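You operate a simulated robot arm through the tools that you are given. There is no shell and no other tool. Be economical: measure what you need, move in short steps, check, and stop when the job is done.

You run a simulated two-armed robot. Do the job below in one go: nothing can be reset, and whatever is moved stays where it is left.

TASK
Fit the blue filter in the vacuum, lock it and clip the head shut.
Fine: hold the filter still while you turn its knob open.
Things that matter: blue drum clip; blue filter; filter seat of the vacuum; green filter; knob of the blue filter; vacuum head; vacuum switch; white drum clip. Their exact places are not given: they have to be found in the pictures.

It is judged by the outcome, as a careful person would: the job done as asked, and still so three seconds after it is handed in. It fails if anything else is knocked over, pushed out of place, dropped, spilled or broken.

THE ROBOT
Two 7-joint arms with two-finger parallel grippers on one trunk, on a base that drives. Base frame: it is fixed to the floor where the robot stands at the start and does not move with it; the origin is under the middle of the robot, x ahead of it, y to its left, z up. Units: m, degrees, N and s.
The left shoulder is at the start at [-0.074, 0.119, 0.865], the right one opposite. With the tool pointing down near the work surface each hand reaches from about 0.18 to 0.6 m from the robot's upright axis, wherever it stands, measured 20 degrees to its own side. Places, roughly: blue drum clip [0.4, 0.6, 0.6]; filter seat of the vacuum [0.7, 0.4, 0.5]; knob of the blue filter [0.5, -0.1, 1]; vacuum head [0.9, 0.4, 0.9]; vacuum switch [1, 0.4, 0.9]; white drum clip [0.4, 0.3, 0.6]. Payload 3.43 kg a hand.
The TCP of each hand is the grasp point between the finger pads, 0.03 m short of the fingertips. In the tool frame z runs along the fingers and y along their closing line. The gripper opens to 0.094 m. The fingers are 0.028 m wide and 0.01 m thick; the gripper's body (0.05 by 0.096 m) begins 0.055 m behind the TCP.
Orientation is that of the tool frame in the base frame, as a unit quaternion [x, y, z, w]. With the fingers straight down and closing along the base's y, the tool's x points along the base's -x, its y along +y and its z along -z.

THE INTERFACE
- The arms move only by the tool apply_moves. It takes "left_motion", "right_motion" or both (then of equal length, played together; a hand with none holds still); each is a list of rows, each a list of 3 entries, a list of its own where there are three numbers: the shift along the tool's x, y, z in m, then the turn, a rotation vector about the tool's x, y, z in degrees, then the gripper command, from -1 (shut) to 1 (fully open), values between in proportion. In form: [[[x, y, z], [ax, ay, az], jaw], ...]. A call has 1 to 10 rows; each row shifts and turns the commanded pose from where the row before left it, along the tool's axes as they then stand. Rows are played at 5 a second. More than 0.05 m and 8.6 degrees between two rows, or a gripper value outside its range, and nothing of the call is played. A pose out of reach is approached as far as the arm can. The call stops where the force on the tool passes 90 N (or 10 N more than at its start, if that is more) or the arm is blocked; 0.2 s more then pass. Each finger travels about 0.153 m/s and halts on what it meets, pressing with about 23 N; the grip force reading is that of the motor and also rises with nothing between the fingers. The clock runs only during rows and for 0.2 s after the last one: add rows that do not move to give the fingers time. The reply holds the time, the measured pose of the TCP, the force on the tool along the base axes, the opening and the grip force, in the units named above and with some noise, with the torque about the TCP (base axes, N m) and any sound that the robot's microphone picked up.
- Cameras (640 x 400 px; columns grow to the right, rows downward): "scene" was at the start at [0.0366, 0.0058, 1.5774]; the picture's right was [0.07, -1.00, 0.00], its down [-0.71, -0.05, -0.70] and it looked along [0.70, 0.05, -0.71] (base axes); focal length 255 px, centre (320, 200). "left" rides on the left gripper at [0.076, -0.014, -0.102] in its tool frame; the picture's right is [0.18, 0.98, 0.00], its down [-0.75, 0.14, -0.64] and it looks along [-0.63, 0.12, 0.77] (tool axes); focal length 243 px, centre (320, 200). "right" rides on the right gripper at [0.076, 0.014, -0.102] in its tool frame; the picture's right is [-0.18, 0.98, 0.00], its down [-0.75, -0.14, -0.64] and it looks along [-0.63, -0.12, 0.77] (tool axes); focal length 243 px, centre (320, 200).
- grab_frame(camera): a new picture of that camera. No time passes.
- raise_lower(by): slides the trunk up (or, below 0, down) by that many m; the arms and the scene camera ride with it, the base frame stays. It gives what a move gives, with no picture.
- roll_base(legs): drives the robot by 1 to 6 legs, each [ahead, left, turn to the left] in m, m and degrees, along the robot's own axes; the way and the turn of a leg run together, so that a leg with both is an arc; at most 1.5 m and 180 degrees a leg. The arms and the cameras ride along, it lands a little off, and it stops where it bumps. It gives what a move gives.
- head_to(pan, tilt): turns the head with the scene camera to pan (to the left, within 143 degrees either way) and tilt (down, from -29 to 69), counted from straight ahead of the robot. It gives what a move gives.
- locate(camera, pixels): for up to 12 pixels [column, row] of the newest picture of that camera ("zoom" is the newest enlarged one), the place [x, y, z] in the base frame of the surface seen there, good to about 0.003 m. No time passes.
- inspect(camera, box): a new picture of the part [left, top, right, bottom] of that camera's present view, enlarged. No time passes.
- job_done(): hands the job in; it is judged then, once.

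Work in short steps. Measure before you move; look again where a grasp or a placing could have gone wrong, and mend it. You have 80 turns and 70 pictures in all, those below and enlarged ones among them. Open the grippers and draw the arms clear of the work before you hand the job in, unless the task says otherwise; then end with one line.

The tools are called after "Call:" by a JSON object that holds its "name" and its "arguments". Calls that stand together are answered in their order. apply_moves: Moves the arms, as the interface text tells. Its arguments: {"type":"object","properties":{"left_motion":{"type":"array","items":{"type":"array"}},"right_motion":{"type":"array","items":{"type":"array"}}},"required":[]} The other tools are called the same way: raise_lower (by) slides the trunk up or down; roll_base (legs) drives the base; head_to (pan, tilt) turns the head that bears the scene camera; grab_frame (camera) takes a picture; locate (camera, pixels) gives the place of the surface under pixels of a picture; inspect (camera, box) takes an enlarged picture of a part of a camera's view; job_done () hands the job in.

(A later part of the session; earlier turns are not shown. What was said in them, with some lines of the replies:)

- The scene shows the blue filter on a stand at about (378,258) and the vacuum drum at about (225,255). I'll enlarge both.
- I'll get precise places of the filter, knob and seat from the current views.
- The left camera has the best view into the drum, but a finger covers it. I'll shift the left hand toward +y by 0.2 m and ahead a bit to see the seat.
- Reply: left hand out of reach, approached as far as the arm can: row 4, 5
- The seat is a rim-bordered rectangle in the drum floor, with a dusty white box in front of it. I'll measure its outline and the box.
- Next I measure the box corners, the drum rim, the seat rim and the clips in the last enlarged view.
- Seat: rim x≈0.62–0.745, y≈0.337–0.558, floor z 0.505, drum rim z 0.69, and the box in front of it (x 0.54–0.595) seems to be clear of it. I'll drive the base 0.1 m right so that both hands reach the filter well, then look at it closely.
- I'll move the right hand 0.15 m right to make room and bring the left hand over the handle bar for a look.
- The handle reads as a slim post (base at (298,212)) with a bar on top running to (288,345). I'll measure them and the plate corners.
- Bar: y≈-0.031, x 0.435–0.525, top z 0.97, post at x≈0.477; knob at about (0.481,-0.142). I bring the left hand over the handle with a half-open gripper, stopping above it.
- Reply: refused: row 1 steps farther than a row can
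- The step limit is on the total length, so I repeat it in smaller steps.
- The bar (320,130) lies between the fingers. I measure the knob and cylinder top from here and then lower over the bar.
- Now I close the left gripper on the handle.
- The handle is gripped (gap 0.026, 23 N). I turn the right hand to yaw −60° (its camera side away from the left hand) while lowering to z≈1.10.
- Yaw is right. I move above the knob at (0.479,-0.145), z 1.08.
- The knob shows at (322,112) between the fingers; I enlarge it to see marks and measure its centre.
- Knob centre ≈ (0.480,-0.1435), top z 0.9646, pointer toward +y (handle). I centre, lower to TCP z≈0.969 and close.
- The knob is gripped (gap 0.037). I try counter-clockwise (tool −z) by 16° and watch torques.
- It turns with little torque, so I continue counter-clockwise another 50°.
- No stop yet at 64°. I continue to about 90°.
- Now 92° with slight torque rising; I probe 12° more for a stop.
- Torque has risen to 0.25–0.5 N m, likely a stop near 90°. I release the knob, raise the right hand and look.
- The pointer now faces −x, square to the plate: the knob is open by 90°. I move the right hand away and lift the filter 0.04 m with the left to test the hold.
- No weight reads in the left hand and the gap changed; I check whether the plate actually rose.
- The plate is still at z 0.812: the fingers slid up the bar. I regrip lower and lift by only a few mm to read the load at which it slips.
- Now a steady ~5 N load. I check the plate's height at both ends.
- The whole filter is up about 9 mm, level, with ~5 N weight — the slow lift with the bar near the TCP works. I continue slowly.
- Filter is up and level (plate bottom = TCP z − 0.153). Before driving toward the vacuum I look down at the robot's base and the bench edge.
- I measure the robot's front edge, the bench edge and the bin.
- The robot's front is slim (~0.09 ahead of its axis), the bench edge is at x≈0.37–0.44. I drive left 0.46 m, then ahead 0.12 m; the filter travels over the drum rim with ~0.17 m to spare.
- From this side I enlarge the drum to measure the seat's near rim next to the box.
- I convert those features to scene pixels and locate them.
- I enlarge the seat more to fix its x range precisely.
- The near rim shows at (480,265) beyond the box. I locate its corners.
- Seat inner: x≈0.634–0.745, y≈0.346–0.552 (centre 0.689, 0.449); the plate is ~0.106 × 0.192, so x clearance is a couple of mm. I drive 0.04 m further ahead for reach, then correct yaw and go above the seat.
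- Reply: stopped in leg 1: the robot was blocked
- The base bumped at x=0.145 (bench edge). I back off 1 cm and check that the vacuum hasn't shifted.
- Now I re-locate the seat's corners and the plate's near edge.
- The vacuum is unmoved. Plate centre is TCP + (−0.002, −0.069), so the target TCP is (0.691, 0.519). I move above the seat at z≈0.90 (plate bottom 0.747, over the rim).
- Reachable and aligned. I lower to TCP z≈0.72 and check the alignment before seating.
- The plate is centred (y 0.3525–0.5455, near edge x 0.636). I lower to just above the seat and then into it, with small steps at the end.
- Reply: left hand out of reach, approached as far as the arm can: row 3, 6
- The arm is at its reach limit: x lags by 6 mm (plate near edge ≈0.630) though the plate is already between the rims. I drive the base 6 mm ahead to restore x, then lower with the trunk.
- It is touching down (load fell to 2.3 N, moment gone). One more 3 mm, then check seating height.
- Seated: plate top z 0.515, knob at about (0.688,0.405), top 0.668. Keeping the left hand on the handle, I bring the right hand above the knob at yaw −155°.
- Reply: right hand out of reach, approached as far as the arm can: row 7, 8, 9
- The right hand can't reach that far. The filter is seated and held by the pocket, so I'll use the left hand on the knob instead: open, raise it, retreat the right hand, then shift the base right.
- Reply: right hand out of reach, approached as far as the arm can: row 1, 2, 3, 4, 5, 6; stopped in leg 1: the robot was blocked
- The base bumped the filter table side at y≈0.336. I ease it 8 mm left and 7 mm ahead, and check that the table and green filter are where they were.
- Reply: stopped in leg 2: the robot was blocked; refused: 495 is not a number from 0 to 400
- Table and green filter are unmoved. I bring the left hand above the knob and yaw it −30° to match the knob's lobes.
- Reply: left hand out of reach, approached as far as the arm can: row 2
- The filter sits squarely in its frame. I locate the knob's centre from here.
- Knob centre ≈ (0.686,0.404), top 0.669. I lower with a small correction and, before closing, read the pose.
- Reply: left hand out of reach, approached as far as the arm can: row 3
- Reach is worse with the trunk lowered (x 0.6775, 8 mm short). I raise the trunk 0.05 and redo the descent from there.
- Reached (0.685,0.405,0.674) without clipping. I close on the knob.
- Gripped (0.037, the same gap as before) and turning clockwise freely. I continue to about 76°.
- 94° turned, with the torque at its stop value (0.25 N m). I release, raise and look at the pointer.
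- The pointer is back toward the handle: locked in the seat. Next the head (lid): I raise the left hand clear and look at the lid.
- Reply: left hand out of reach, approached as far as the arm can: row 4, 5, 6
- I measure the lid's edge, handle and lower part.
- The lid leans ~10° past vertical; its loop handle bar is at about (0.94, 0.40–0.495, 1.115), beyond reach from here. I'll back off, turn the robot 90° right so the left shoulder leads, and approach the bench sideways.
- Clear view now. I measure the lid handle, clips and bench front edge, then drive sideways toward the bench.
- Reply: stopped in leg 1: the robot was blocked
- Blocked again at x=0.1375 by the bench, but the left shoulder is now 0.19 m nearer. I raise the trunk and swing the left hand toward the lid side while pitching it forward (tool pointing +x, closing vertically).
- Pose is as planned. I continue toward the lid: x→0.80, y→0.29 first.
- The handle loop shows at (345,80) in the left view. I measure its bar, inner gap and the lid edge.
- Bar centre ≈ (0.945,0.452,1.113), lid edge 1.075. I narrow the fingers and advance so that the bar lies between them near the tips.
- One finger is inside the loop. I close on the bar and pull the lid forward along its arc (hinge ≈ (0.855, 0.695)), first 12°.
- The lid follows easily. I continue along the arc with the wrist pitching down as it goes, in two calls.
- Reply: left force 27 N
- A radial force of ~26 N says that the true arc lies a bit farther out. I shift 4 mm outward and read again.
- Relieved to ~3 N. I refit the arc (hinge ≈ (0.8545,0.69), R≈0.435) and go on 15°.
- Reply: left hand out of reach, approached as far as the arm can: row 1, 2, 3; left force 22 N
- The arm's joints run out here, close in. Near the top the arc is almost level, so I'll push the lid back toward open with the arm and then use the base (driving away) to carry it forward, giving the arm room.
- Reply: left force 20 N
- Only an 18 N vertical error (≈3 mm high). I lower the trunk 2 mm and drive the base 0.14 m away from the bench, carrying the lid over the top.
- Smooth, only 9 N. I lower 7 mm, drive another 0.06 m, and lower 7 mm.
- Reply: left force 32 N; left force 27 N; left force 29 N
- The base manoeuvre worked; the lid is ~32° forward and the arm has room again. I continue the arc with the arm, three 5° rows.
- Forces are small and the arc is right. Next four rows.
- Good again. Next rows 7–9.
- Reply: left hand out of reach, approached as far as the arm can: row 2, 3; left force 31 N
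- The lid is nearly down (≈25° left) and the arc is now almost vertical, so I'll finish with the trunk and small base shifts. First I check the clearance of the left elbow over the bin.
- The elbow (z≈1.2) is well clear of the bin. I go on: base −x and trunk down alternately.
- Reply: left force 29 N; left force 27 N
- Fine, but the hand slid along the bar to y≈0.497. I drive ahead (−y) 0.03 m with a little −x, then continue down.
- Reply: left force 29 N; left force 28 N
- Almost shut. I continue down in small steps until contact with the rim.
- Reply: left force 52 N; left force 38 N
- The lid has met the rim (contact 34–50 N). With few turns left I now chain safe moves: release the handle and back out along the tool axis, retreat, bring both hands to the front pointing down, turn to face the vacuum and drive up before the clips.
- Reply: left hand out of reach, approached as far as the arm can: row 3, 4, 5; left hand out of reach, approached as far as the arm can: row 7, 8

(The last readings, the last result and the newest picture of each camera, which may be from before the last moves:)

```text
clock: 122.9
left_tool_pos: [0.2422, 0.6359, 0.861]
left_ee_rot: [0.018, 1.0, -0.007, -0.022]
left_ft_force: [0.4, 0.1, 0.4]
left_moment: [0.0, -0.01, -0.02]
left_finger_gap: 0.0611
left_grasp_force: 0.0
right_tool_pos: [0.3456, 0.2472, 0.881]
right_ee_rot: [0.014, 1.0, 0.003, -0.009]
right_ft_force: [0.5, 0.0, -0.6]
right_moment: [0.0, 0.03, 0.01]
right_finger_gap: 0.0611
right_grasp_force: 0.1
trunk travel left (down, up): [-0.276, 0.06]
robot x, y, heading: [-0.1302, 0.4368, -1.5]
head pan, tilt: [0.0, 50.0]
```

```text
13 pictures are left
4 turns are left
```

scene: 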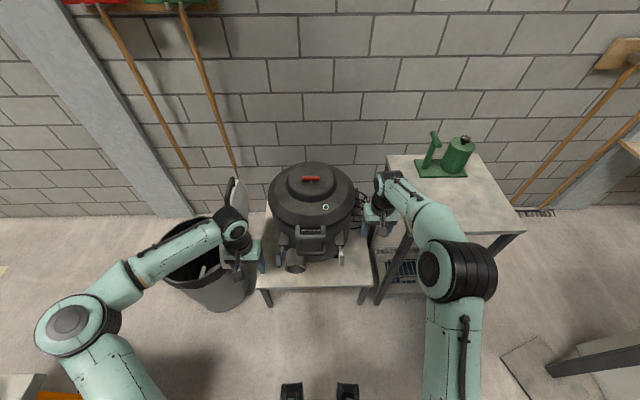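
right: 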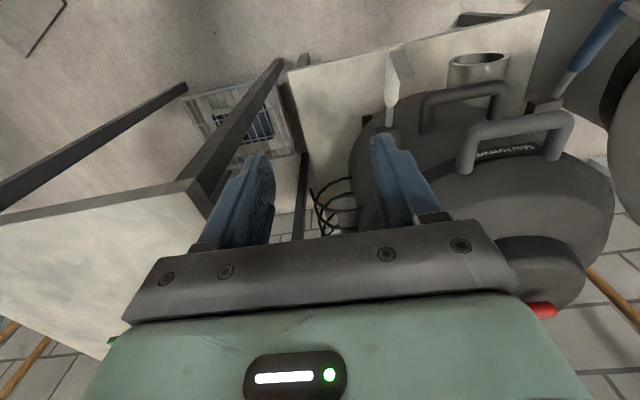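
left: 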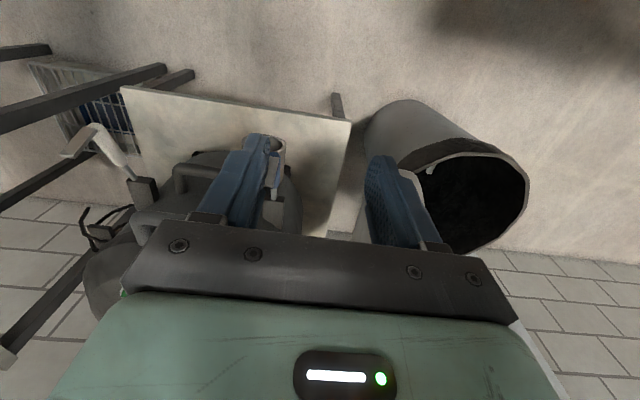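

The head is shut and both clips are still open (white at (393,90), blue at (595,40) in the right view). From their measured places I now straddle both levers with the two hands, pinch them, and swing them up together with the trunk and base (levers pivot about x≈0.468, z≈0.605).

Call:
{"name": "locate", "arguments": {"camera": "right", "pixels": [[393, 90], [402, 62], [391, 110], [390, 128], [595, 40], [570, 85], [612, 15], [545, 103], [470, 150], [515, 125]]}}

Call:
{"name": "apply_moves", "arguments": {"left_motion": [[[0, 0, 0], [0, 0, 0], 1], [[0, 0, 0], [0, 0, 0], 1], [[0, 0, 0], [0, 0, 0], 1], [[0, 0, 0], [0, 0, 0], 1], [[0, 0, 0], [0, 0, 0], 1]], "right_motion": [[[0.0275, 0.036, 0.0055], [0, 0, 0], 1], [[0.0275, 0.036, 0.0055], [0, 0, 0], 1], [[0.0275, 0.036, 0.0055], [0, 0, 0], 1], [[0.0275, 0.037, 0.0055], [0, 0, 0], 1], [[0, 0, 0], [0, 0, 0], 1]]}}

Call:
{"name": "roll_base", "arguments": {"legs": [[0, 0, 1.5]]}}

Call:
{"name": "roll_base", "arguments": {"legs": [[0, -0.08, 0], [0.135, 0, 0]]}}

Call:
{"name": "raise_lower", "arguments": {"by": -0.218}}

Call:
{"name": "grab_frame", "arguments": {"camera": "left"}}

Call:
{"name": "grab_frame", "arguments": {"camera": "right"}}

Call:
{"name": "apply_moves", "arguments": {"left_motion": [[[0, 0, 0], [0, 0, 0], 0], [[0, 0, 0], [0, 0, 0], -1], [[0, 0, 0], [0, 0, 0], -1], [[0, 0, 0], [0, 0, 0], -1]], "right_motion": [[[0, 0, 0], [0, 0, 0], 0], [[0, 0, 0], [0, 0, 0], -1], [[0, 0, 0], [0, 0, 0], -1], [[0, 0, 0], [0, 0, 0], -1]]}}

Call:
{"name": "raise_lower", "arguments": {"by": 0.018}}

Call:
{"name": "roll_base", "arguments": {"legs": [[0.009, 0, 0]]}}

Call:
{"name": "raise_lower", "arguments": {"by": 0.019}}

Call:
{"name": "roll_base", "arguments": {"legs": [[0.018, 0, 0]]}}

Call:
{"name": "raise_lower", "arguments": {"by": 0.015}}

Call:
{"name": "roll_base", "arguments": {"legs": [[0.022, 0, 0]]}}

Call:
{"name": "raise_lower", "arguments": {"by": 0.008}}

Call:
{"name": "roll_base", "arguments": {"legs": [[0.025, 0, 0]]}}

Call:
{"name": "roll_base", "arguments": {"legs": [[0.02, 0, 0]]}}

Call:
{"name": "grab_frame", "arguments": {"camera": "scene"}}

Call:
{"name": "inspect", "arguments": {"camera": "scene", "box": [200, 140, 360, 300]}}

Call:
{"name": "grab_frame", "arguments": {"camera": "left"}}

Call:
{"name": "grab_frame", "arguments": {"camera": "right"}}

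```text
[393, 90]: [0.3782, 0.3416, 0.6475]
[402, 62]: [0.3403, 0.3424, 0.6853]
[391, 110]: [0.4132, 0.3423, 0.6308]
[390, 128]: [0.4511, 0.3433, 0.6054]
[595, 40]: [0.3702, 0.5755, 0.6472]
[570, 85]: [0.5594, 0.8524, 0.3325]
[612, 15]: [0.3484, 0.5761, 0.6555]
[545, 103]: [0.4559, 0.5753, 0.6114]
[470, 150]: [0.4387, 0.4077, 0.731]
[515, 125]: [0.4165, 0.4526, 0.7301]
```

```text
clock: 124.1
left_tool_pos: [0.2417, 0.6356, 0.8618]
left_ee_rot: [0.018, 1.0, -0.006, -0.023]
left_ft_force: [1.0, -0.5, -0.7]
left_moment: [-0.03, 0.0, 0.01]
left_finger_gap: 0.0942
left_grasp_force: 0.0
right_tool_pos: [0.2381, 0.3955, 0.8612]
right_ee_rot: [0.013, 1.0, 0.003, -0.01]
right_ft_force: [-0.5, 0.0, 0.0]
right_moment: [0.02, 0.03, -0.08]
right_finger_gap: 0.0939
right_grasp_force: 0.0
trunk travel left (down, up): [-0.276, 0.06]
robot x, y, heading: [-0.1239, 0.4377, -1.5]
head pan, tilt: [0.0, 50.0]
```

```text
clock: 124.9
left_tool_pos: [0.2376, 0.6451, 0.8619]
left_ee_rot: [0.005, 1.0, -0.007, -0.022]
left_ft_force: [0.4, 0.6, -0.6]
left_moment: [0.02, 0.01, -0.02]
left_finger_gap: 0.0941
left_grasp_force: 0.0
right_tool_pos: [0.2382, 0.4055, 0.8628]
right_ee_rot: [0.0, 1.0, 0.003, -0.009]
right_ft_force: [0.5, -0.1, -0.1]
right_moment: [0.02, -0.02, -0.02]
right_finger_gap: 0.0941
right_grasp_force: 0.0
trunk travel left (down, up): [-0.276, 0.06]
robot x, y, heading: [-0.1294, 0.4393, -0.1]
head pan, tilt: [0.0, 50.0]
```

```text
clock: 127.1
left_tool_pos: [0.3683, 0.5653, 0.8611]
left_ee_rot: [0.003, 1.0, -0.007, -0.022]
left_ft_force: [0.2, -0.8, -0.2]
left_moment: [0.01, 0.01, 0.01]
left_finger_gap: 0.094
left_grasp_force: 0.2
right_tool_pos: [0.3726, 0.3261, 0.8609]
right_ee_rot: [-0.002, 1.0, 0.003, -0.01]
right_ft_force: [-0.3, -0.6, 0.1]
right_moment: [-0.02, 0.03, 0.0]
right_finger_gap: 0.094
right_grasp_force: 0.0
trunk travel left (down, up): [-0.276, 0.06]
robot x, y, heading: [0.0053, 0.3553, 0.2]
head pan, tilt: [0.0, 50.0]
```

```text
clock: 129.5
left_tool_pos: [0.3541, 0.5654, 0.6079]
left_ee_rot: [0.0, 0.998, -0.009, -0.06]
left_ft_force: [0.3, 0.6, 0.0]
left_moment: [-0.01, -0.01, -0.01]
left_finger_gap: 0.0941
left_grasp_force: 0.0
right_tool_pos: [0.3714, 0.3256, 0.6421]
right_ee_rot: [-0.002, 1.0, 0.002, -0.009]
right_ft_force: [-0.1, 0.4, -0.8]
right_moment: [-0.01, 0.0, -0.01]
right_finger_gap: 0.0942
right_grasp_force: 0.1
trunk travel left (down, up): [-0.058, 0.278]
robot x, y, heading: [-0.0, 0.3569, 0.2]
head pan, tilt: [0.0, 50.0]
```

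```text
12 pictures are left
```

left: 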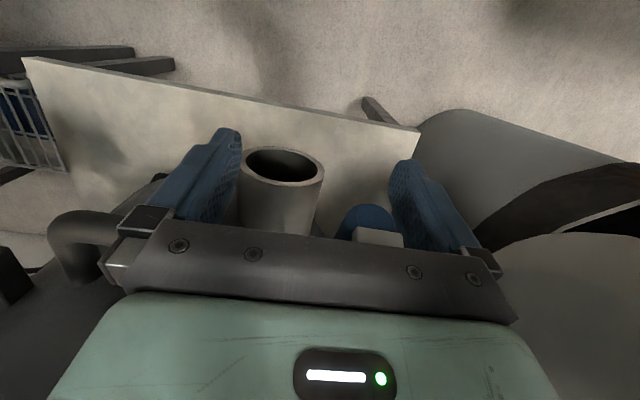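

```text
11 pictures are left
```

right: 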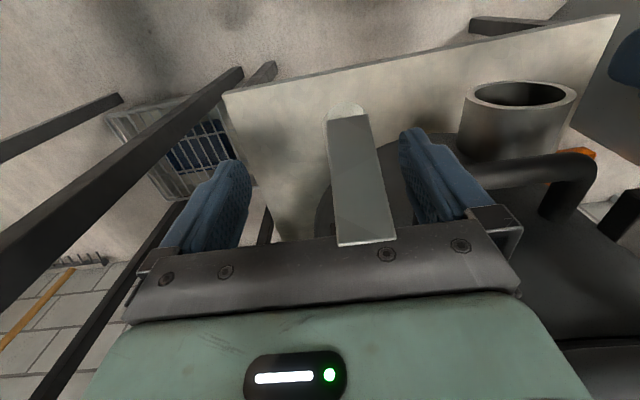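

```text
clock: 130.5
left_tool_pos: [0.355, 0.568, 0.6067]
left_ee_rot: [0.001, 0.998, -0.008, -0.059]
left_ft_force: [-15.9, 3.9, 1.1]
left_moment: [-0.04, -0.24, 0.3]
left_finger_gap: 0.0241
left_grasp_force: 22.5
right_tool_pos: [0.3712, 0.3274, 0.6444]
right_ee_rot: [-0.003, 1.0, 0.003, -0.009]
right_ft_force: [5.4, 18.0, 0.8]
right_moment: [0.07, -0.14, -0.18]
right_finger_gap: 0.0235
right_grasp_force: 22.9
trunk travel left (down, up): [-0.058, 0.278]
robot x, y, heading: [0.0028, 0.3544, 0.1]
head pan, tilt: [0.0, 50.0]
```

```text
clock: 131.1
left_tool_pos: [0.3562, 0.5649, 0.6296]
left_ee_rot: [0.0, 0.999, -0.011, -0.053]
left_ft_force: [15.1, -19.8, -4.9]
left_moment: [0.93, 0.28, 0.49]
left_finger_gap: 0.0245
left_grasp_force: 22.8
right_tool_pos: [0.3726, 0.3253, 0.6613]
right_ee_rot: [-0.002, 1.0, 0.002, -0.01]
right_ft_force: [1.9, 16.4, -2.7]
right_moment: [0.32, 0.08, 0.38]
right_finger_gap: 0.0196
right_grasp_force: 23.1
trunk travel left (down, up): [-0.076, 0.26]
robot x, y, heading: [0.0036, 0.3584, 0.1]
head pan, tilt: [0.0, 50.0]
```

```text
clock: 131.8
left_tool_pos: [0.36, 0.5657, 0.6297]
left_ee_rot: [-0.001, 0.998, -0.008, -0.057]
left_ft_force: [-15.0, -20.9, 8.0]
left_moment: [0.84, -0.3, 0.25]
left_finger_gap: 0.0243
left_grasp_force: 22.7
right_tool_pos: [0.3779, 0.3264, 0.6622]
right_ee_rot: [-0.002, 1.0, 0.003, -0.01]
right_ft_force: [-14.9, 17.8, -0.5]
right_moment: [0.34, 0.65, 0.21]
right_finger_gap: 0.0194
right_grasp_force: 22.8
trunk travel left (down, up): [-0.076, 0.26]
robot x, y, heading: [0.0147, 0.3592, -0.1]
head pan, tilt: [0.0, 50.0]
```

```text
clock: 132.5
left_tool_pos: [0.3611, 0.5666, 0.65]
left_ee_rot: [0.0, 0.998, -0.01, -0.054]
left_ft_force: [3.8, -4.9, 8.1]
left_moment: [0.21, -0.6, 0.12]
left_finger_gap: 0.0242
left_grasp_force: 22.5
right_tool_pos: [0.3809, 0.327, 0.6801]
right_ee_rot: [-0.002, 1.0, 0.005, -0.01]
right_ft_force: [8.7, 5.2, -7.9]
right_moment: [0.02, -0.15, -0.09]
right_finger_gap: 0.0193
right_grasp_force: 22.7
trunk travel left (down, up): [-0.095, 0.241]
robot x, y, heading: [0.0181, 0.3587, 0.1]
head pan, tilt: [0.0, 50.0]
```

```text
clock: 133.3
left_tool_pos: [0.3785, 0.567, 0.648]
left_ee_rot: [-0.001, 0.998, -0.009, -0.055]
left_ft_force: [0.1, -1.5, 1.9]
left_moment: [0.46, -0.18, 0.36]
left_finger_gap: 0.0242
left_grasp_force: 22.8
right_tool_pos: [0.3954, 0.3287, 0.6819]
right_ee_rot: [-0.003, 1.0, 0.004, -0.01]
right_ft_force: [-10.3, 8.9, 7.1]
right_moment: [0.16, 0.38, -0.12]
right_finger_gap: 0.0196
right_grasp_force: 22.8
trunk travel left (down, up): [-0.095, 0.241]
robot x, y, heading: [0.0308, 0.3603, -0.1]
head pan, tilt: [0.0, 50.0]
```

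```text
clock: 133.9
left_tool_pos: [0.3796, 0.5679, 0.6628]
left_ee_rot: [-0.003, 0.999, -0.011, -0.053]
left_ft_force: [10.5, -8.0, -6.2]
left_moment: [0.66, -0.17, 0.39]
left_finger_gap: 0.0241
left_grasp_force: 22.8
right_tool_pos: [0.3994, 0.3283, 0.6963]
right_ee_rot: [-0.004, 1.0, 0.006, -0.009]
right_ft_force: [6.3, 4.7, -6.5]
right_moment: [0.11, -0.34, -0.11]
right_finger_gap: 0.0194
right_grasp_force: 23.1
trunk travel left (down, up): [-0.11, 0.226]
robot x, y, heading: [0.0293, 0.3609, 0.2]
head pan, tilt: [0.0, 50.0]
```

```text
clock: 134.7
left_tool_pos: [0.4015, 0.5697, 0.6626]
left_ee_rot: [-0.006, 0.999, -0.008, -0.053]
left_ft_force: [-2.0, -0.1, 13.1]
left_moment: [0.53, -0.47, 0.32]
left_finger_gap: 0.0243
left_grasp_force: 23.0
right_tool_pos: [0.4196, 0.3276, 0.6972]
right_ee_rot: [-0.003, 1.0, 0.005, -0.008]
right_ft_force: [1.5, -0.9, 1.8]
right_moment: [-0.04, -0.05, 0.0]
right_finger_gap: 0.0
right_grasp_force: 23.0
trunk travel left (down, up): [-0.11, 0.226]
robot x, y, heading: [0.0536, 0.3568, 0.3]
head pan, tilt: [0.0, 50.0]
```

```text
clock: 135.3
left_tool_pos: [0.4027, 0.5705, 0.6712]
left_ee_rot: [-0.004, 0.999, -0.01, -0.053]
left_ft_force: [6.1, -4.7, -11.6]
left_moment: [0.21, 0.1, 0.09]
left_finger_gap: 0.0239
left_grasp_force: 22.8
right_tool_pos: [0.4208, 0.3262, 0.7043]
right_ee_rot: [-0.003, 1.0, 0.004, -0.01]
right_ft_force: [-0.7, -0.3, -0.4]
right_moment: [0.02, -0.01, 0.01]
right_finger_gap: 0.0001
right_grasp_force: 22.8
trunk travel left (down, up): [-0.118, 0.218]
robot x, y, heading: [0.0518, 0.3575, 0.3]
head pan, tilt: [0.0, 50.0]
```

```text
clock: 136.1
left_tool_pos: [0.4287, 0.5701, 0.6717]
left_ee_rot: [-0.005, 0.999, -0.009, -0.05]
left_ft_force: [8.7, -0.6, 5.7]
left_moment: [0.04, -0.42, 0.0]
left_finger_gap: 0.0237
left_grasp_force: 23.3
right_tool_pos: [0.4454, 0.3275, 0.7042]
right_ee_rot: [-0.003, 1.0, 0.004, -0.009]
right_ft_force: [-0.4, -0.6, -0.5]
right_moment: [0.01, 0.01, -0.03]
right_finger_gap: 0.0
right_grasp_force: 23.4
trunk travel left (down, up): [-0.118, 0.218]
robot x, y, heading: [0.0757, 0.3548, 0.1]
head pan, tilt: [0.0, 50.0]
```

```text
clock: 136.9
left_tool_pos: [0.4522, 0.5719, 0.6722]
left_ee_rot: [-0.006, 0.999, -0.009, -0.047]
left_ft_force: [18.2, 6.8, 6.7]
left_moment: [0.21, -0.76, -0.13]
left_finger_gap: 0.0075
left_grasp_force: 22.3
right_tool_pos: [0.4673, 0.3266, 0.7041]
right_ee_rot: [-0.002, 1.0, 0.005, -0.009]
right_ft_force: [-0.5, -0.3, -0.1]
right_moment: [0.01, 0.04, 0.03]
right_finger_gap: 0.0003
right_grasp_force: 23.2
trunk travel left (down, up): [-0.118, 0.218]
robot x, y, heading: [0.0972, 0.3568, 0.2]
head pan, tilt: [0.0, 50.0]
```

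```text
10 pictures are left
```

scene: 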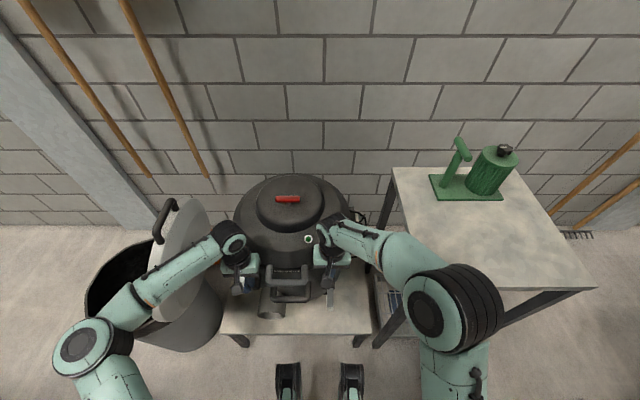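

```text
2.50 times, centred on (280, 220) of scene
```

zoom: 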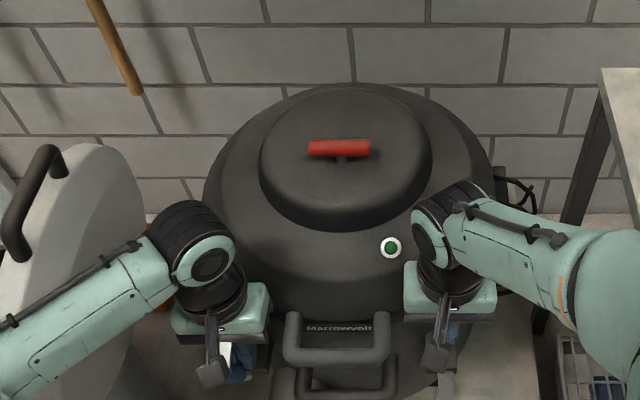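

```text
8 pictures are left
```

left: 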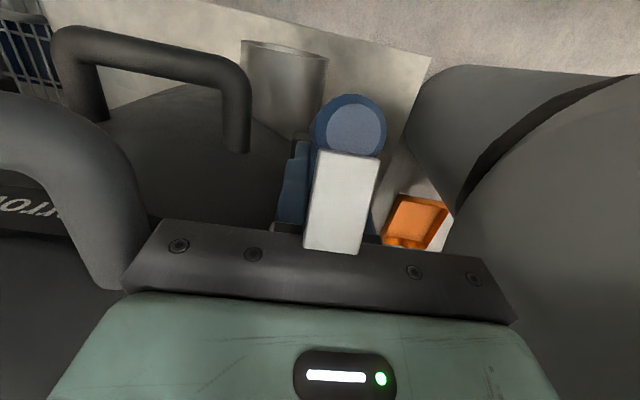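

```text
7 pictures are left
3 turns are left
```

right: 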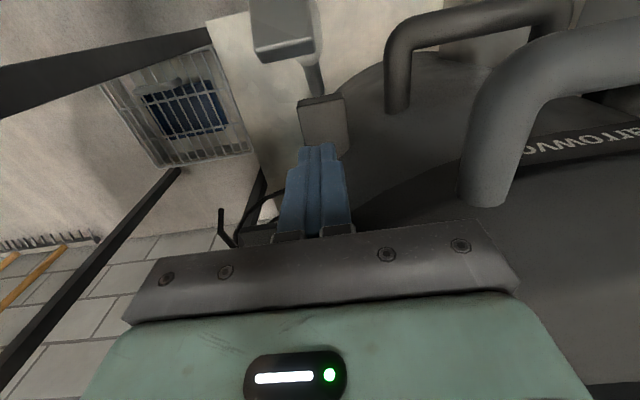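

The blue lever is nearly upright (left hand on its rod at (0.452,0.672)); the white one slipped off because its real y is 0.342. I lift the right hand back out, push blue home with the base, release it, then redo white by arm on the right y with an inward-biased arc.

Call:
{"name": "apply_moves", "arguments": {"right_motion": [[[0, 0, -0.04], [0, 0, 0], -1], [[0, 0, -0.04], [0, 0, 0], -1], [[0.04, 0.0052, 0], [0, 0, 0], 0], [[0.04, 0.0052, 0], [0, 0, 0], 1], [[0.04, 0.0052, 0], [0, 0, 0], 1], [[0, 0, 0], [0, 0, 0], 1]]}}

Call:
{"name": "roll_base", "arguments": {"legs": [[0.025, 0, 0]]}}

Call:
{"name": "apply_moves", "arguments": {"left_motion": [[[-0.005, 0, 0], [0, 0, 0], -1], [[-0.005, 0, 0], [0, 0, 0], -1], [[0, 0, 0], [0, 0, 0], -1]]}}

Call:
{"name": "apply_moves", "arguments": {"left_motion": [[[0, 0, 0], [0, 0, 0], 0.2], [[0, 0, 0], [0, 0, 0], 0.2], [[0, 0, -0.03], [0, 0, 0], 0.2], [[0, 0, -0.03], [0, 0, 0], 0.2], [[0, 0, -0.03], [0, 0, 0], 0.2], [[0, 0, -0.03], [0, 0, 0], 0.2]]}}

Call:
{"name": "apply_moves", "arguments": {"right_motion": [[[0, 0, 0.034], [0, 0, 0], 1], [[0, 0, 0.034], [0, 0, 0], 1], [[0, 0, 0.034], [0, 0, 0], 1], [[0, 0, 0.034], [0, 0, 0], 1], [[0, 0, 0], [0, 0, 0], 1]]}}

Call:
{"name": "apply_moves", "arguments": {"right_motion": [[[0, 0, 0], [0, 0, 0], 0], [[0, 0, 0], [0, 0, 0], -1], [[0, 0, 0], [0, 0, 0], -1], [[0, 0, 0], [0, 0, 0], -1]]}}

Call:
{"name": "apply_moves", "arguments": {"right_motion": [[[-0.0078, 0, -0.0125], [0, 0, 0], -1], [[-0.0109, 0, -0.0115], [0, 0, 0], -1], [[-0.0133, 0, -0.0095], [0, 0, 0], -1], [[-0.0152, 0, -0.007], [0, 0, 0], -1], [[-0.0167, 0, -0.0045], [0, 0, 0], -1], [[-0.0176, 0, -0.001], [0, 0, 0], -1], [[-0.0145, 0, 0.001], [0, 0, 0], -1], [[-0.0109, 0, 0.002], [0, 0, 0], -1], [[0, 0, 0], [0, 0, 0], -1]]}}

Call:
{"name": "grab_frame", "arguments": {"camera": "right"}}

Call:
{"name": "apply_moves", "arguments": {"right_motion": [[[0, 0, 0], [0, 0, 0], 0.2], [[0, 0, 0], [0, 0, 0], 0.2], [[0, 0, -0.035], [0, 0, 0], 0.2], [[0, 0, -0.035], [0, 0, 0], 0.2], [[0, 0, -0.035], [0, 0, 0], 0.2]]}}

Call:
{"name": "grab_frame", "arguments": {"camera": "left"}}

Call:
{"name": "grab_frame", "arguments": {"camera": "right"}}

Call:
{"name": "inspect", "arguments": {"camera": "scene", "box": [200, 180, 380, 330]}}

```text
clock: 138.3
left_tool_pos: [0.4526, 0.5701, 0.673]
left_ee_rot: [-0.006, 0.999, -0.009, -0.047]
left_ft_force: [-0.6, -0.2, 0.1]
left_moment: [0.0, -0.01, -0.01]
left_finger_gap: 0.0
left_grasp_force: 23.0
right_tool_pos: [0.3483, 0.3406, 0.7834]
right_ee_rot: [-0.001, 1.0, 0.003, -0.008]
right_ft_force: [-0.1, 0.4, 0.0]
right_moment: [-0.02, 0.0, 0.0]
right_finger_gap: 0.0941
right_grasp_force: 0.1
trunk travel left (down, up): [-0.118, 0.218]
robot x, y, heading: [0.1002, 0.356, -0.1]
head pan, tilt: [0.0, 50.0]
```

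```text
clock: 139.2
left_tool_pos: [0.4686, 0.5753, 0.6729]
left_ee_rot: [-0.007, 0.999, -0.005, -0.051]
left_ft_force: [-3.4, 1.1, 2.4]
left_moment: [-0.21, -0.21, -0.08]
left_finger_gap: 0.0
left_grasp_force: 22.6
right_tool_pos: [0.3695, 0.3415, 0.7845]
right_ee_rot: [-0.003, 1.0, 0.004, -0.008]
right_ft_force: [0.1, 0.3, 0.0]
right_moment: [0.03, -0.04, 0.03]
right_finger_gap: 0.094
right_grasp_force: 0.1
trunk travel left (down, up): [-0.118, 0.218]
robot x, y, heading: [0.1202, 0.3589, -0.1]
head pan, tilt: [0.0, 50.0]
stopped in leg 1: the robot was blocked; the commanded pose is now the measured one
```

```text
clock: 140.0
left_tool_pos: [0.4712, 0.5778, 0.6735]
left_ee_rot: [-0.007, 0.999, -0.004, -0.05]
left_ft_force: [-23.9, -0.4, 12.2]
left_moment: [-0.4, -1.72, -0.98]
left_finger_gap: 0.0
left_grasp_force: 22.6
left hand out of reach, approached as far as the arm can: row 1, 2
right_tool_pos: [0.3674, 0.3406, 0.7849]
right_ee_rot: [-0.003, 1.0, 0.005, -0.008]
right_ft_force: [0.9, -0.3, 0.1]
right_moment: [0.04, 0.01, 0.02]
right_finger_gap: 0.0939
right_grasp_force: 0.0
trunk travel left (down, up): [-0.118, 0.218]
robot x, y, heading: [0.123, 0.3569, 0.2]
head pan, tilt: [0.0, 50.0]
```

```text
clock: 141.4
left_tool_pos: [0.4832, 0.6022, 0.7817]
left_ee_rot: [-0.006, 0.999, -0.005, -0.05]
left_ft_force: [0.8, 0.3, 0.5]
left_moment: [-0.02, 0.01, 0.02]
left_finger_gap: 0.0565
left_grasp_force: 0.1
left hand out of reach, approached as far as the arm can: row 3, 4, 5, 6
right_tool_pos: [0.3688, 0.341, 0.7836]
right_ee_rot: [-0.002, 1.0, 0.004, -0.009]
right_ft_force: [-0.9, -0.6, 0.6]
right_moment: [-0.02, -0.02, -0.04]
right_finger_gap: 0.0941
right_grasp_force: 0.1
trunk travel left (down, up): [-0.118, 0.218]
robot x, y, heading: [0.1186, 0.3569, 0.2]
head pan, tilt: [0.0, 50.0]
```

```text
clock: 142.6
left_tool_pos: [0.4831, 0.6021, 0.7812]
left_ee_rot: [-0.007, 0.999, -0.005, -0.049]
left_ft_force: [-0.5, 0.0, -0.3]
left_moment: [0.01, 0.04, 0.04]
left_finger_gap: 0.0565
left_grasp_force: 0.1
right_tool_pos: [0.3672, 0.3441, 0.6468]
right_ee_rot: [-0.003, 1.0, 0.004, -0.009]
right_ft_force: [-0.1, 0.5, 0.4]
right_moment: [0.01, -0.02, 0.0]
right_finger_gap: 0.094
right_grasp_force: 0.0
trunk travel left (down, up): [-0.118, 0.218]
robot x, y, heading: [0.117, 0.3584, 0.3]
head pan, tilt: [0.0, 50.0]
```

```text
clock: 143.6
left_tool_pos: [0.4829, 0.6018, 0.782]
left_ee_rot: [-0.007, 0.999, -0.005, -0.049]
left_ft_force: [0.2, 0.1, -0.3]
left_moment: [-0.02, 0.01, 0.02]
left_finger_gap: 0.0565
left_grasp_force: 0.1
right_tool_pos: [0.3675, 0.3426, 0.6464]
right_ee_rot: [-0.004, 1.0, 0.003, -0.009]
right_ft_force: [-0.6, -10.7, 0.8]
right_moment: [0.32, 0.0, -0.16]
right_finger_gap: 0.0237
right_grasp_force: 23.0
trunk travel left (down, up): [-0.118, 0.218]
robot x, y, heading: [0.1204, 0.3572, 0.1]
head pan, tilt: [0.0, 50.0]
```

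```text
clock: 145.6
left_tool_pos: [0.4812, 0.602, 0.7835]
left_ee_rot: [-0.008, 0.999, -0.005, -0.049]
left_ft_force: [-0.9, 0.5, 0.6]
left_moment: [-0.01, 0.04, -0.02]
left_finger_gap: 0.0564
left_grasp_force: 0.0
right_tool_pos: [0.4683, 0.3424, 0.6922]
right_ee_rot: [-0.004, 1.0, 0.004, -0.011]
right_ft_force: [-29.9, -4.7, 12.4]
right_moment: [-0.71, -0.09, 0.05]
right_finger_gap: 0.0203
right_grasp_force: 22.1
trunk travel left (down, up): [-0.118, 0.218]
robot x, y, heading: [0.1191, 0.3555, 0.1]
head pan, tilt: [0.0, 50.0]
```

```text
6 pictures are left
```

right: 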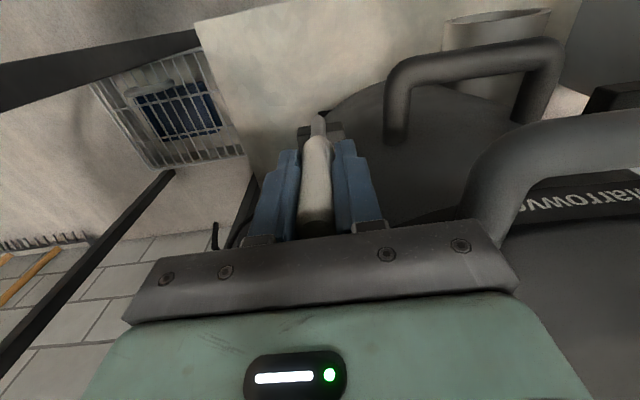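

```text
clock: 146.8
left_tool_pos: [0.4837, 0.6019, 0.7815]
left_ee_rot: [-0.007, 0.999, -0.005, -0.049]
left_ft_force: [-0.3, 0.0, 0.2]
left_moment: [0.02, 0.05, 0.02]
left_finger_gap: 0.0563
left_grasp_force: 0.0
right_tool_pos: [0.4761, 0.3418, 0.7948]
right_ee_rot: [-0.003, 1.0, 0.005, -0.009]
right_ft_force: [-0.3, 0.8, 0.7]
right_moment: [0.02, 0.03, 0.02]
right_finger_gap: 0.0564
right_grasp_force: 0.1
trunk travel left (down, up): [-0.118, 0.218]
robot x, y, heading: [0.1208, 0.3581, -0.0]
head pan, tilt: [0.0, 50.0]
```

```text
5 pictures are left
```

left: 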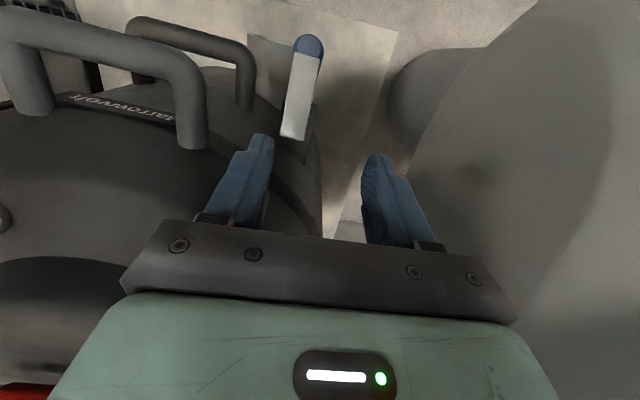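

```text
4 pictures are left
```

right: 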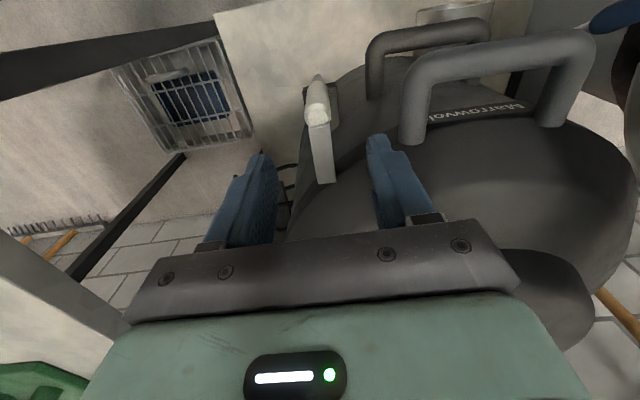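

```text
2.67 times, centred on (290, 255) of scene
2 turns are left
```

zoom: 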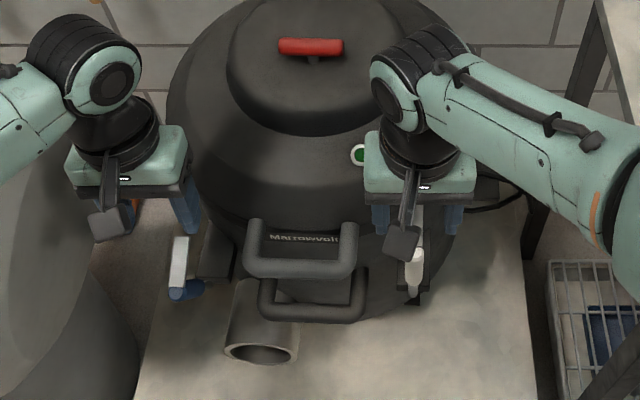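

White is up and holding; blue slid out of the left hand and fell back open at about (0.37,0.5755,0.647). I repeat the successful right-hand motion on blue: raise the trunk (left hand well above the bin lid), shift the base back and left, straddle, pinch, swing up, release, and look.

Call:
{"name": "raise_lower", "arguments": {"by": 0.2}}

Call:
{"name": "roll_base", "arguments": {"legs": [[-0.121, 0, 0], [0, 0.13, 0]]}}

Call:
{"name": "apply_moves", "arguments": {"right_motion": [[[-0.0042, 0.0345, 0], [0, 0, 0], 1], [[-0.0042, 0.0345, 0], [0, 0, 0], 1], [[-0.0041, 0.0345, 0], [0, 0, 0], 1], [[0, 0, 0.0495], [0, 0, 0], 1], [[0, 0, 0.0495], [0, 0, 0], 1], [[0, 0, 0.0495], [0, 0, 0], 1], [[0, 0, 0.0495], [0, 0, 0], 1], [[0, 0, 0.0495], [0, 0, 0], 1], [[0, 0, 0.0495], [0, 0, 0], 1], [[0, 0, 0.0495], [0, 0, 0], 1]]}}

Call:
{"name": "apply_moves", "arguments": {"right_motion": [[[0, 0, 0], [0, 0, 0], 1], [[0, 0, 0], [0, 0, 0], 0], [[0, 0, 0], [0, 0, 0], -1], [[0, 0, 0], [0, 0, 0], -1], [[0, 0, 0], [0, 0, 0], -1]]}}

Call:
{"name": "apply_moves", "arguments": {"right_motion": [[[-0.0078, 0, -0.0125], [0, 0, 0], -1], [[-0.0109, 0, -0.0115], [0, 0, 0], -1], [[-0.0133, 0, -0.0095], [0, 0, 0], -1], [[-0.0152, 0, -0.007], [0, 0, 0], -1], [[-0.0167, 0, -0.0045], [0, 0, 0], -1], [[-0.0176, 0, -0.001], [0, 0, 0], -1], [[-0.0145, 0, 0.001], [0, 0, 0], -1], [[-0.0109, 0, 0.002], [0, 0, 0], -1], [[0, 0, 0], [0, 0, 0], -1]]}}

Call:
{"name": "apply_moves", "arguments": {"right_motion": [[[0, 0, 0], [0, 0, 0], 0.2], [[0, 0, 0], [0, 0, 0], 0.2], [[0, 0, -0.035], [0, 0, 0], 0.2], [[0, 0, -0.035], [0, 0, 0], 0.2], [[0, 0, -0.035], [0, 0, 0], 0.2]]}}

Call:
{"name": "grab_frame", "arguments": {"camera": "right"}}

Call:
{"name": "inspect", "arguments": {"camera": "scene", "box": [220, 140, 420, 300]}}

```text
clock: 149.0
left_tool_pos: [0.481, 0.6027, 0.9834]
left_ee_rot: [-0.006, 0.999, -0.004, -0.05]
left_ft_force: [-0.1, 0.4, 0.2]
left_moment: [-0.02, -0.05, -0.02]
left_finger_gap: 0.0564
left_grasp_force: 0.1
right_tool_pos: [0.4755, 0.3406, 0.9941]
right_ee_rot: [-0.003, 1.0, 0.005, -0.009]
right_ft_force: [-1.0, -0.6, 0.4]
right_moment: [-0.04, -0.01, -0.04]
right_finger_gap: 0.0562
right_grasp_force: 0.1
trunk travel left (down, up): [-0.318, 0.018]
robot x, y, heading: [0.121, 0.3566, 0.6]
head pan, tilt: [0.0, 50.0]
```

```text
clock: 151.6
left_tool_pos: [0.3615, 0.7338, 0.9832]
left_ee_rot: [-0.008, 0.999, -0.004, -0.051]
left_ft_force: [1.0, 0.4, 0.0]
left_moment: [0.01, 0.04, -0.02]
left_finger_gap: 0.0565
left_grasp_force: 0.1
right_tool_pos: [0.3559, 0.4714, 0.9954]
right_ee_rot: [-0.004, 1.0, 0.004, -0.009]
right_ft_force: [0.3, 0.0, 0.6]
right_moment: [0.01, 0.0, -0.01]
right_finger_gap: 0.0565
right_grasp_force: 0.1
trunk travel left (down, up): [-0.318, 0.018]
robot x, y, heading: [0.0022, 0.4867, 0.3]
head pan, tilt: [0.0, 50.0]
```

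```text
clock: 153.8
left_tool_pos: [0.3618, 0.7333, 0.9822]
left_ee_rot: [-0.008, 0.999, -0.005, -0.051]
left_ft_force: [0.0, 0.3, 0.1]
left_moment: [0.0, -0.02, -0.01]
left_finger_gap: 0.0562
left_grasp_force: 0.1
right_tool_pos: [0.3599, 0.5802, 0.65]
right_ee_rot: [-0.005, 1.0, 0.004, -0.008]
right_ft_force: [-0.7, -0.1, -0.7]
right_moment: [0.01, 0.01, -0.03]
right_finger_gap: 0.094
right_grasp_force: 0.0
trunk travel left (down, up): [-0.318, 0.018]
robot x, y, heading: [0.0006, 0.4869, 0.1]
head pan, tilt: [0.0, 50.0]
```

```text
clock: 155.0
left_tool_pos: [0.3613, 0.7339, 0.9845]
left_ee_rot: [-0.008, 0.999, -0.005, -0.051]
left_ft_force: [0.1, -0.7, 0.1]
left_moment: [0.01, 0.05, -0.03]
left_finger_gap: 0.0563
left_grasp_force: 0.3
right_tool_pos: [0.3598, 0.5809, 0.6492]
right_ee_rot: [-0.004, 1.0, 0.004, -0.009]
right_ft_force: [0.4, 0.0, 0.2]
right_moment: [-0.02, -0.01, -0.02]
right_finger_gap: 0.0
right_grasp_force: 23.0
trunk travel left (down, up): [-0.318, 0.018]
robot x, y, heading: [-0.0001, 0.4861, 0.2]
head pan, tilt: [0.0, 50.0]
```

```text
clock: 157.0
left_tool_pos: [0.36, 0.7343, 0.9837]
left_ee_rot: [-0.008, 0.999, -0.004, -0.049]
left_ft_force: [0.0, -0.2, -0.4]
left_moment: [0.03, 0.02, -0.03]
left_finger_gap: 0.0564
left_grasp_force: 0.1
right_tool_pos: [0.4647, 0.5823, 0.688]
right_ee_rot: [-0.006, 1.0, 0.005, -0.011]
right_ft_force: [-24.1, 13.4, -1.2]
right_moment: [-0.32, -0.49, 0.4]
right_finger_gap: 0.0001
right_grasp_force: 23.0
trunk travel left (down, up): [-0.318, 0.018]
robot x, y, heading: [0.0014, 0.4908, 0.3]
head pan, tilt: [0.0, 50.0]
```

```text
clock: 158.2
left_tool_pos: [0.361, 0.7341, 0.9833]
left_ee_rot: [-0.008, 0.999, -0.005, -0.05]
left_ft_force: [-1.0, -0.8, -0.9]
left_moment: [0.01, -0.03, 0.01]
left_finger_gap: 0.0564
left_grasp_force: 0.2
right_tool_pos: [0.4685, 0.5811, 0.7963]
right_ee_rot: [-0.004, 1.0, 0.004, -0.009]
right_ft_force: [0.0, -0.2, 0.0]
right_moment: [0.0, 0.0, 0.0]
right_finger_gap: 0.0564
right_grasp_force: 0.0
trunk travel left (down, up): [-0.318, 0.018]
robot x, y, heading: [0.0018, 0.488, 0.1]
head pan, tilt: [0.0, 50.0]
```

```text
2 pictures are left
```

right: 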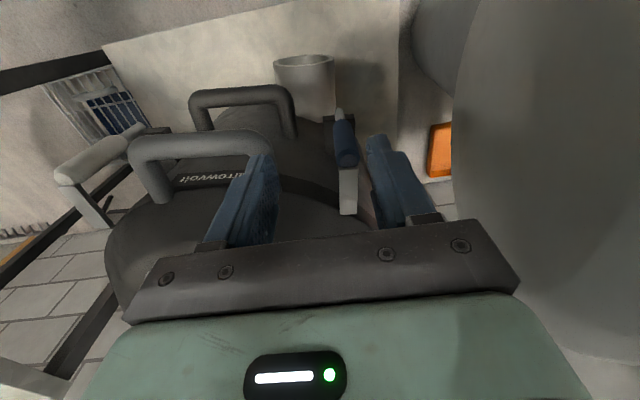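

```text
2.50 times, centred on (320, 220) of scene
1 turns are left
```

zoom: 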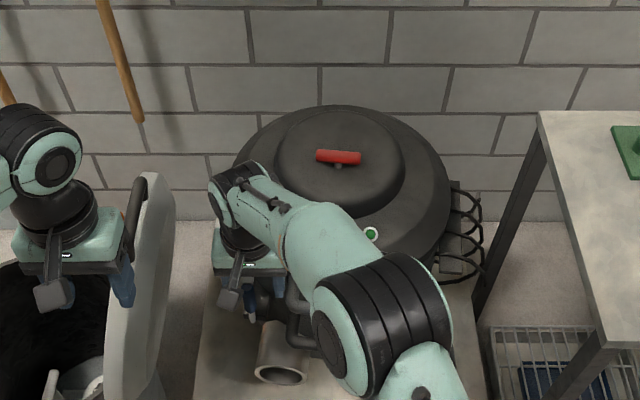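

The fingers closed on nothing because the blue lever was already up. The right view now shows it upright with its tab over the lid at (346,170), and the white one the same at (100,170). Both clips are shut, so I raise the right hand with the gripper open, back the robot away and hand in.

Call:
{"name": "apply_moves", "arguments": {"right_motion": [[[0, 0, -0.04], [0, 0, 0], 0.3], [[0, 0, -0.04], [0, 0, 0], 0.3], [[0, 0, -0.04], [0, 0, 0], 0.3], [[0, 0, 0], [0, 0, 0], 0.3]]}}

Call:
{"name": "roll_base", "arguments": {"legs": [[-0.2, 0, 0]]}}

Call:
{"name": "job_done", "arguments": {}}

```text
clock: 159.2
left_tool_pos: [0.3619, 0.7329, 0.9832]
left_ee_rot: [-0.008, 0.999, -0.005, -0.051]
left_ft_force: [0.5, 1.5, -0.2]
left_moment: [-0.01, 0.0, -0.04]
left_finger_gap: 0.0565
left_grasp_force: 0.1
right_tool_pos: [0.4722, 0.5807, 0.9157]
right_ee_rot: [-0.004, 1.0, 0.004, -0.009]
right_ft_force: [1.0, 0.9, 0.8]
right_moment: [-0.01, 0.0, 0.0]
right_finger_gap: 0.0608
right_grasp_force: 0.1
trunk travel left (down, up): [-0.318, 0.018]
robot x, y, heading: [0.0011, 0.488, 0.3]
head pan, tilt: [0.0, 50.0]
```

```text
clock: 160.8
left_tool_pos: [0.1679, 0.7304, 0.9841]
left_ee_rot: [-0.007, 0.999, -0.005, -0.051]
left_ft_force: [0.2, -1.0, 0.2]
left_moment: [-0.01, 0.0, -0.01]
left_finger_gap: 0.0564
left_grasp_force: 0.1
right_tool_pos: [0.2774, 0.578, 0.9155]
right_ee_rot: [-0.002, 1.0, 0.004, -0.008]
right_ft_force: [-0.6, 0.2, 0.3]
right_moment: [0.01, -0.01, 0.02]
right_finger_gap: 0.061
right_grasp_force: 0.1
trunk travel left (down, up): [-0.318, 0.018]
robot x, y, heading: [-0.1934, 0.4888, -0.1]
head pan, tilt: [0.0, 50.0]
```

```text
The job is handed in.
```

The blue filter is seated and its knob turned to locked, and the head is down. In the last pictures both clips stand upright over the lid; I heard no latch click and did not pull-test them.
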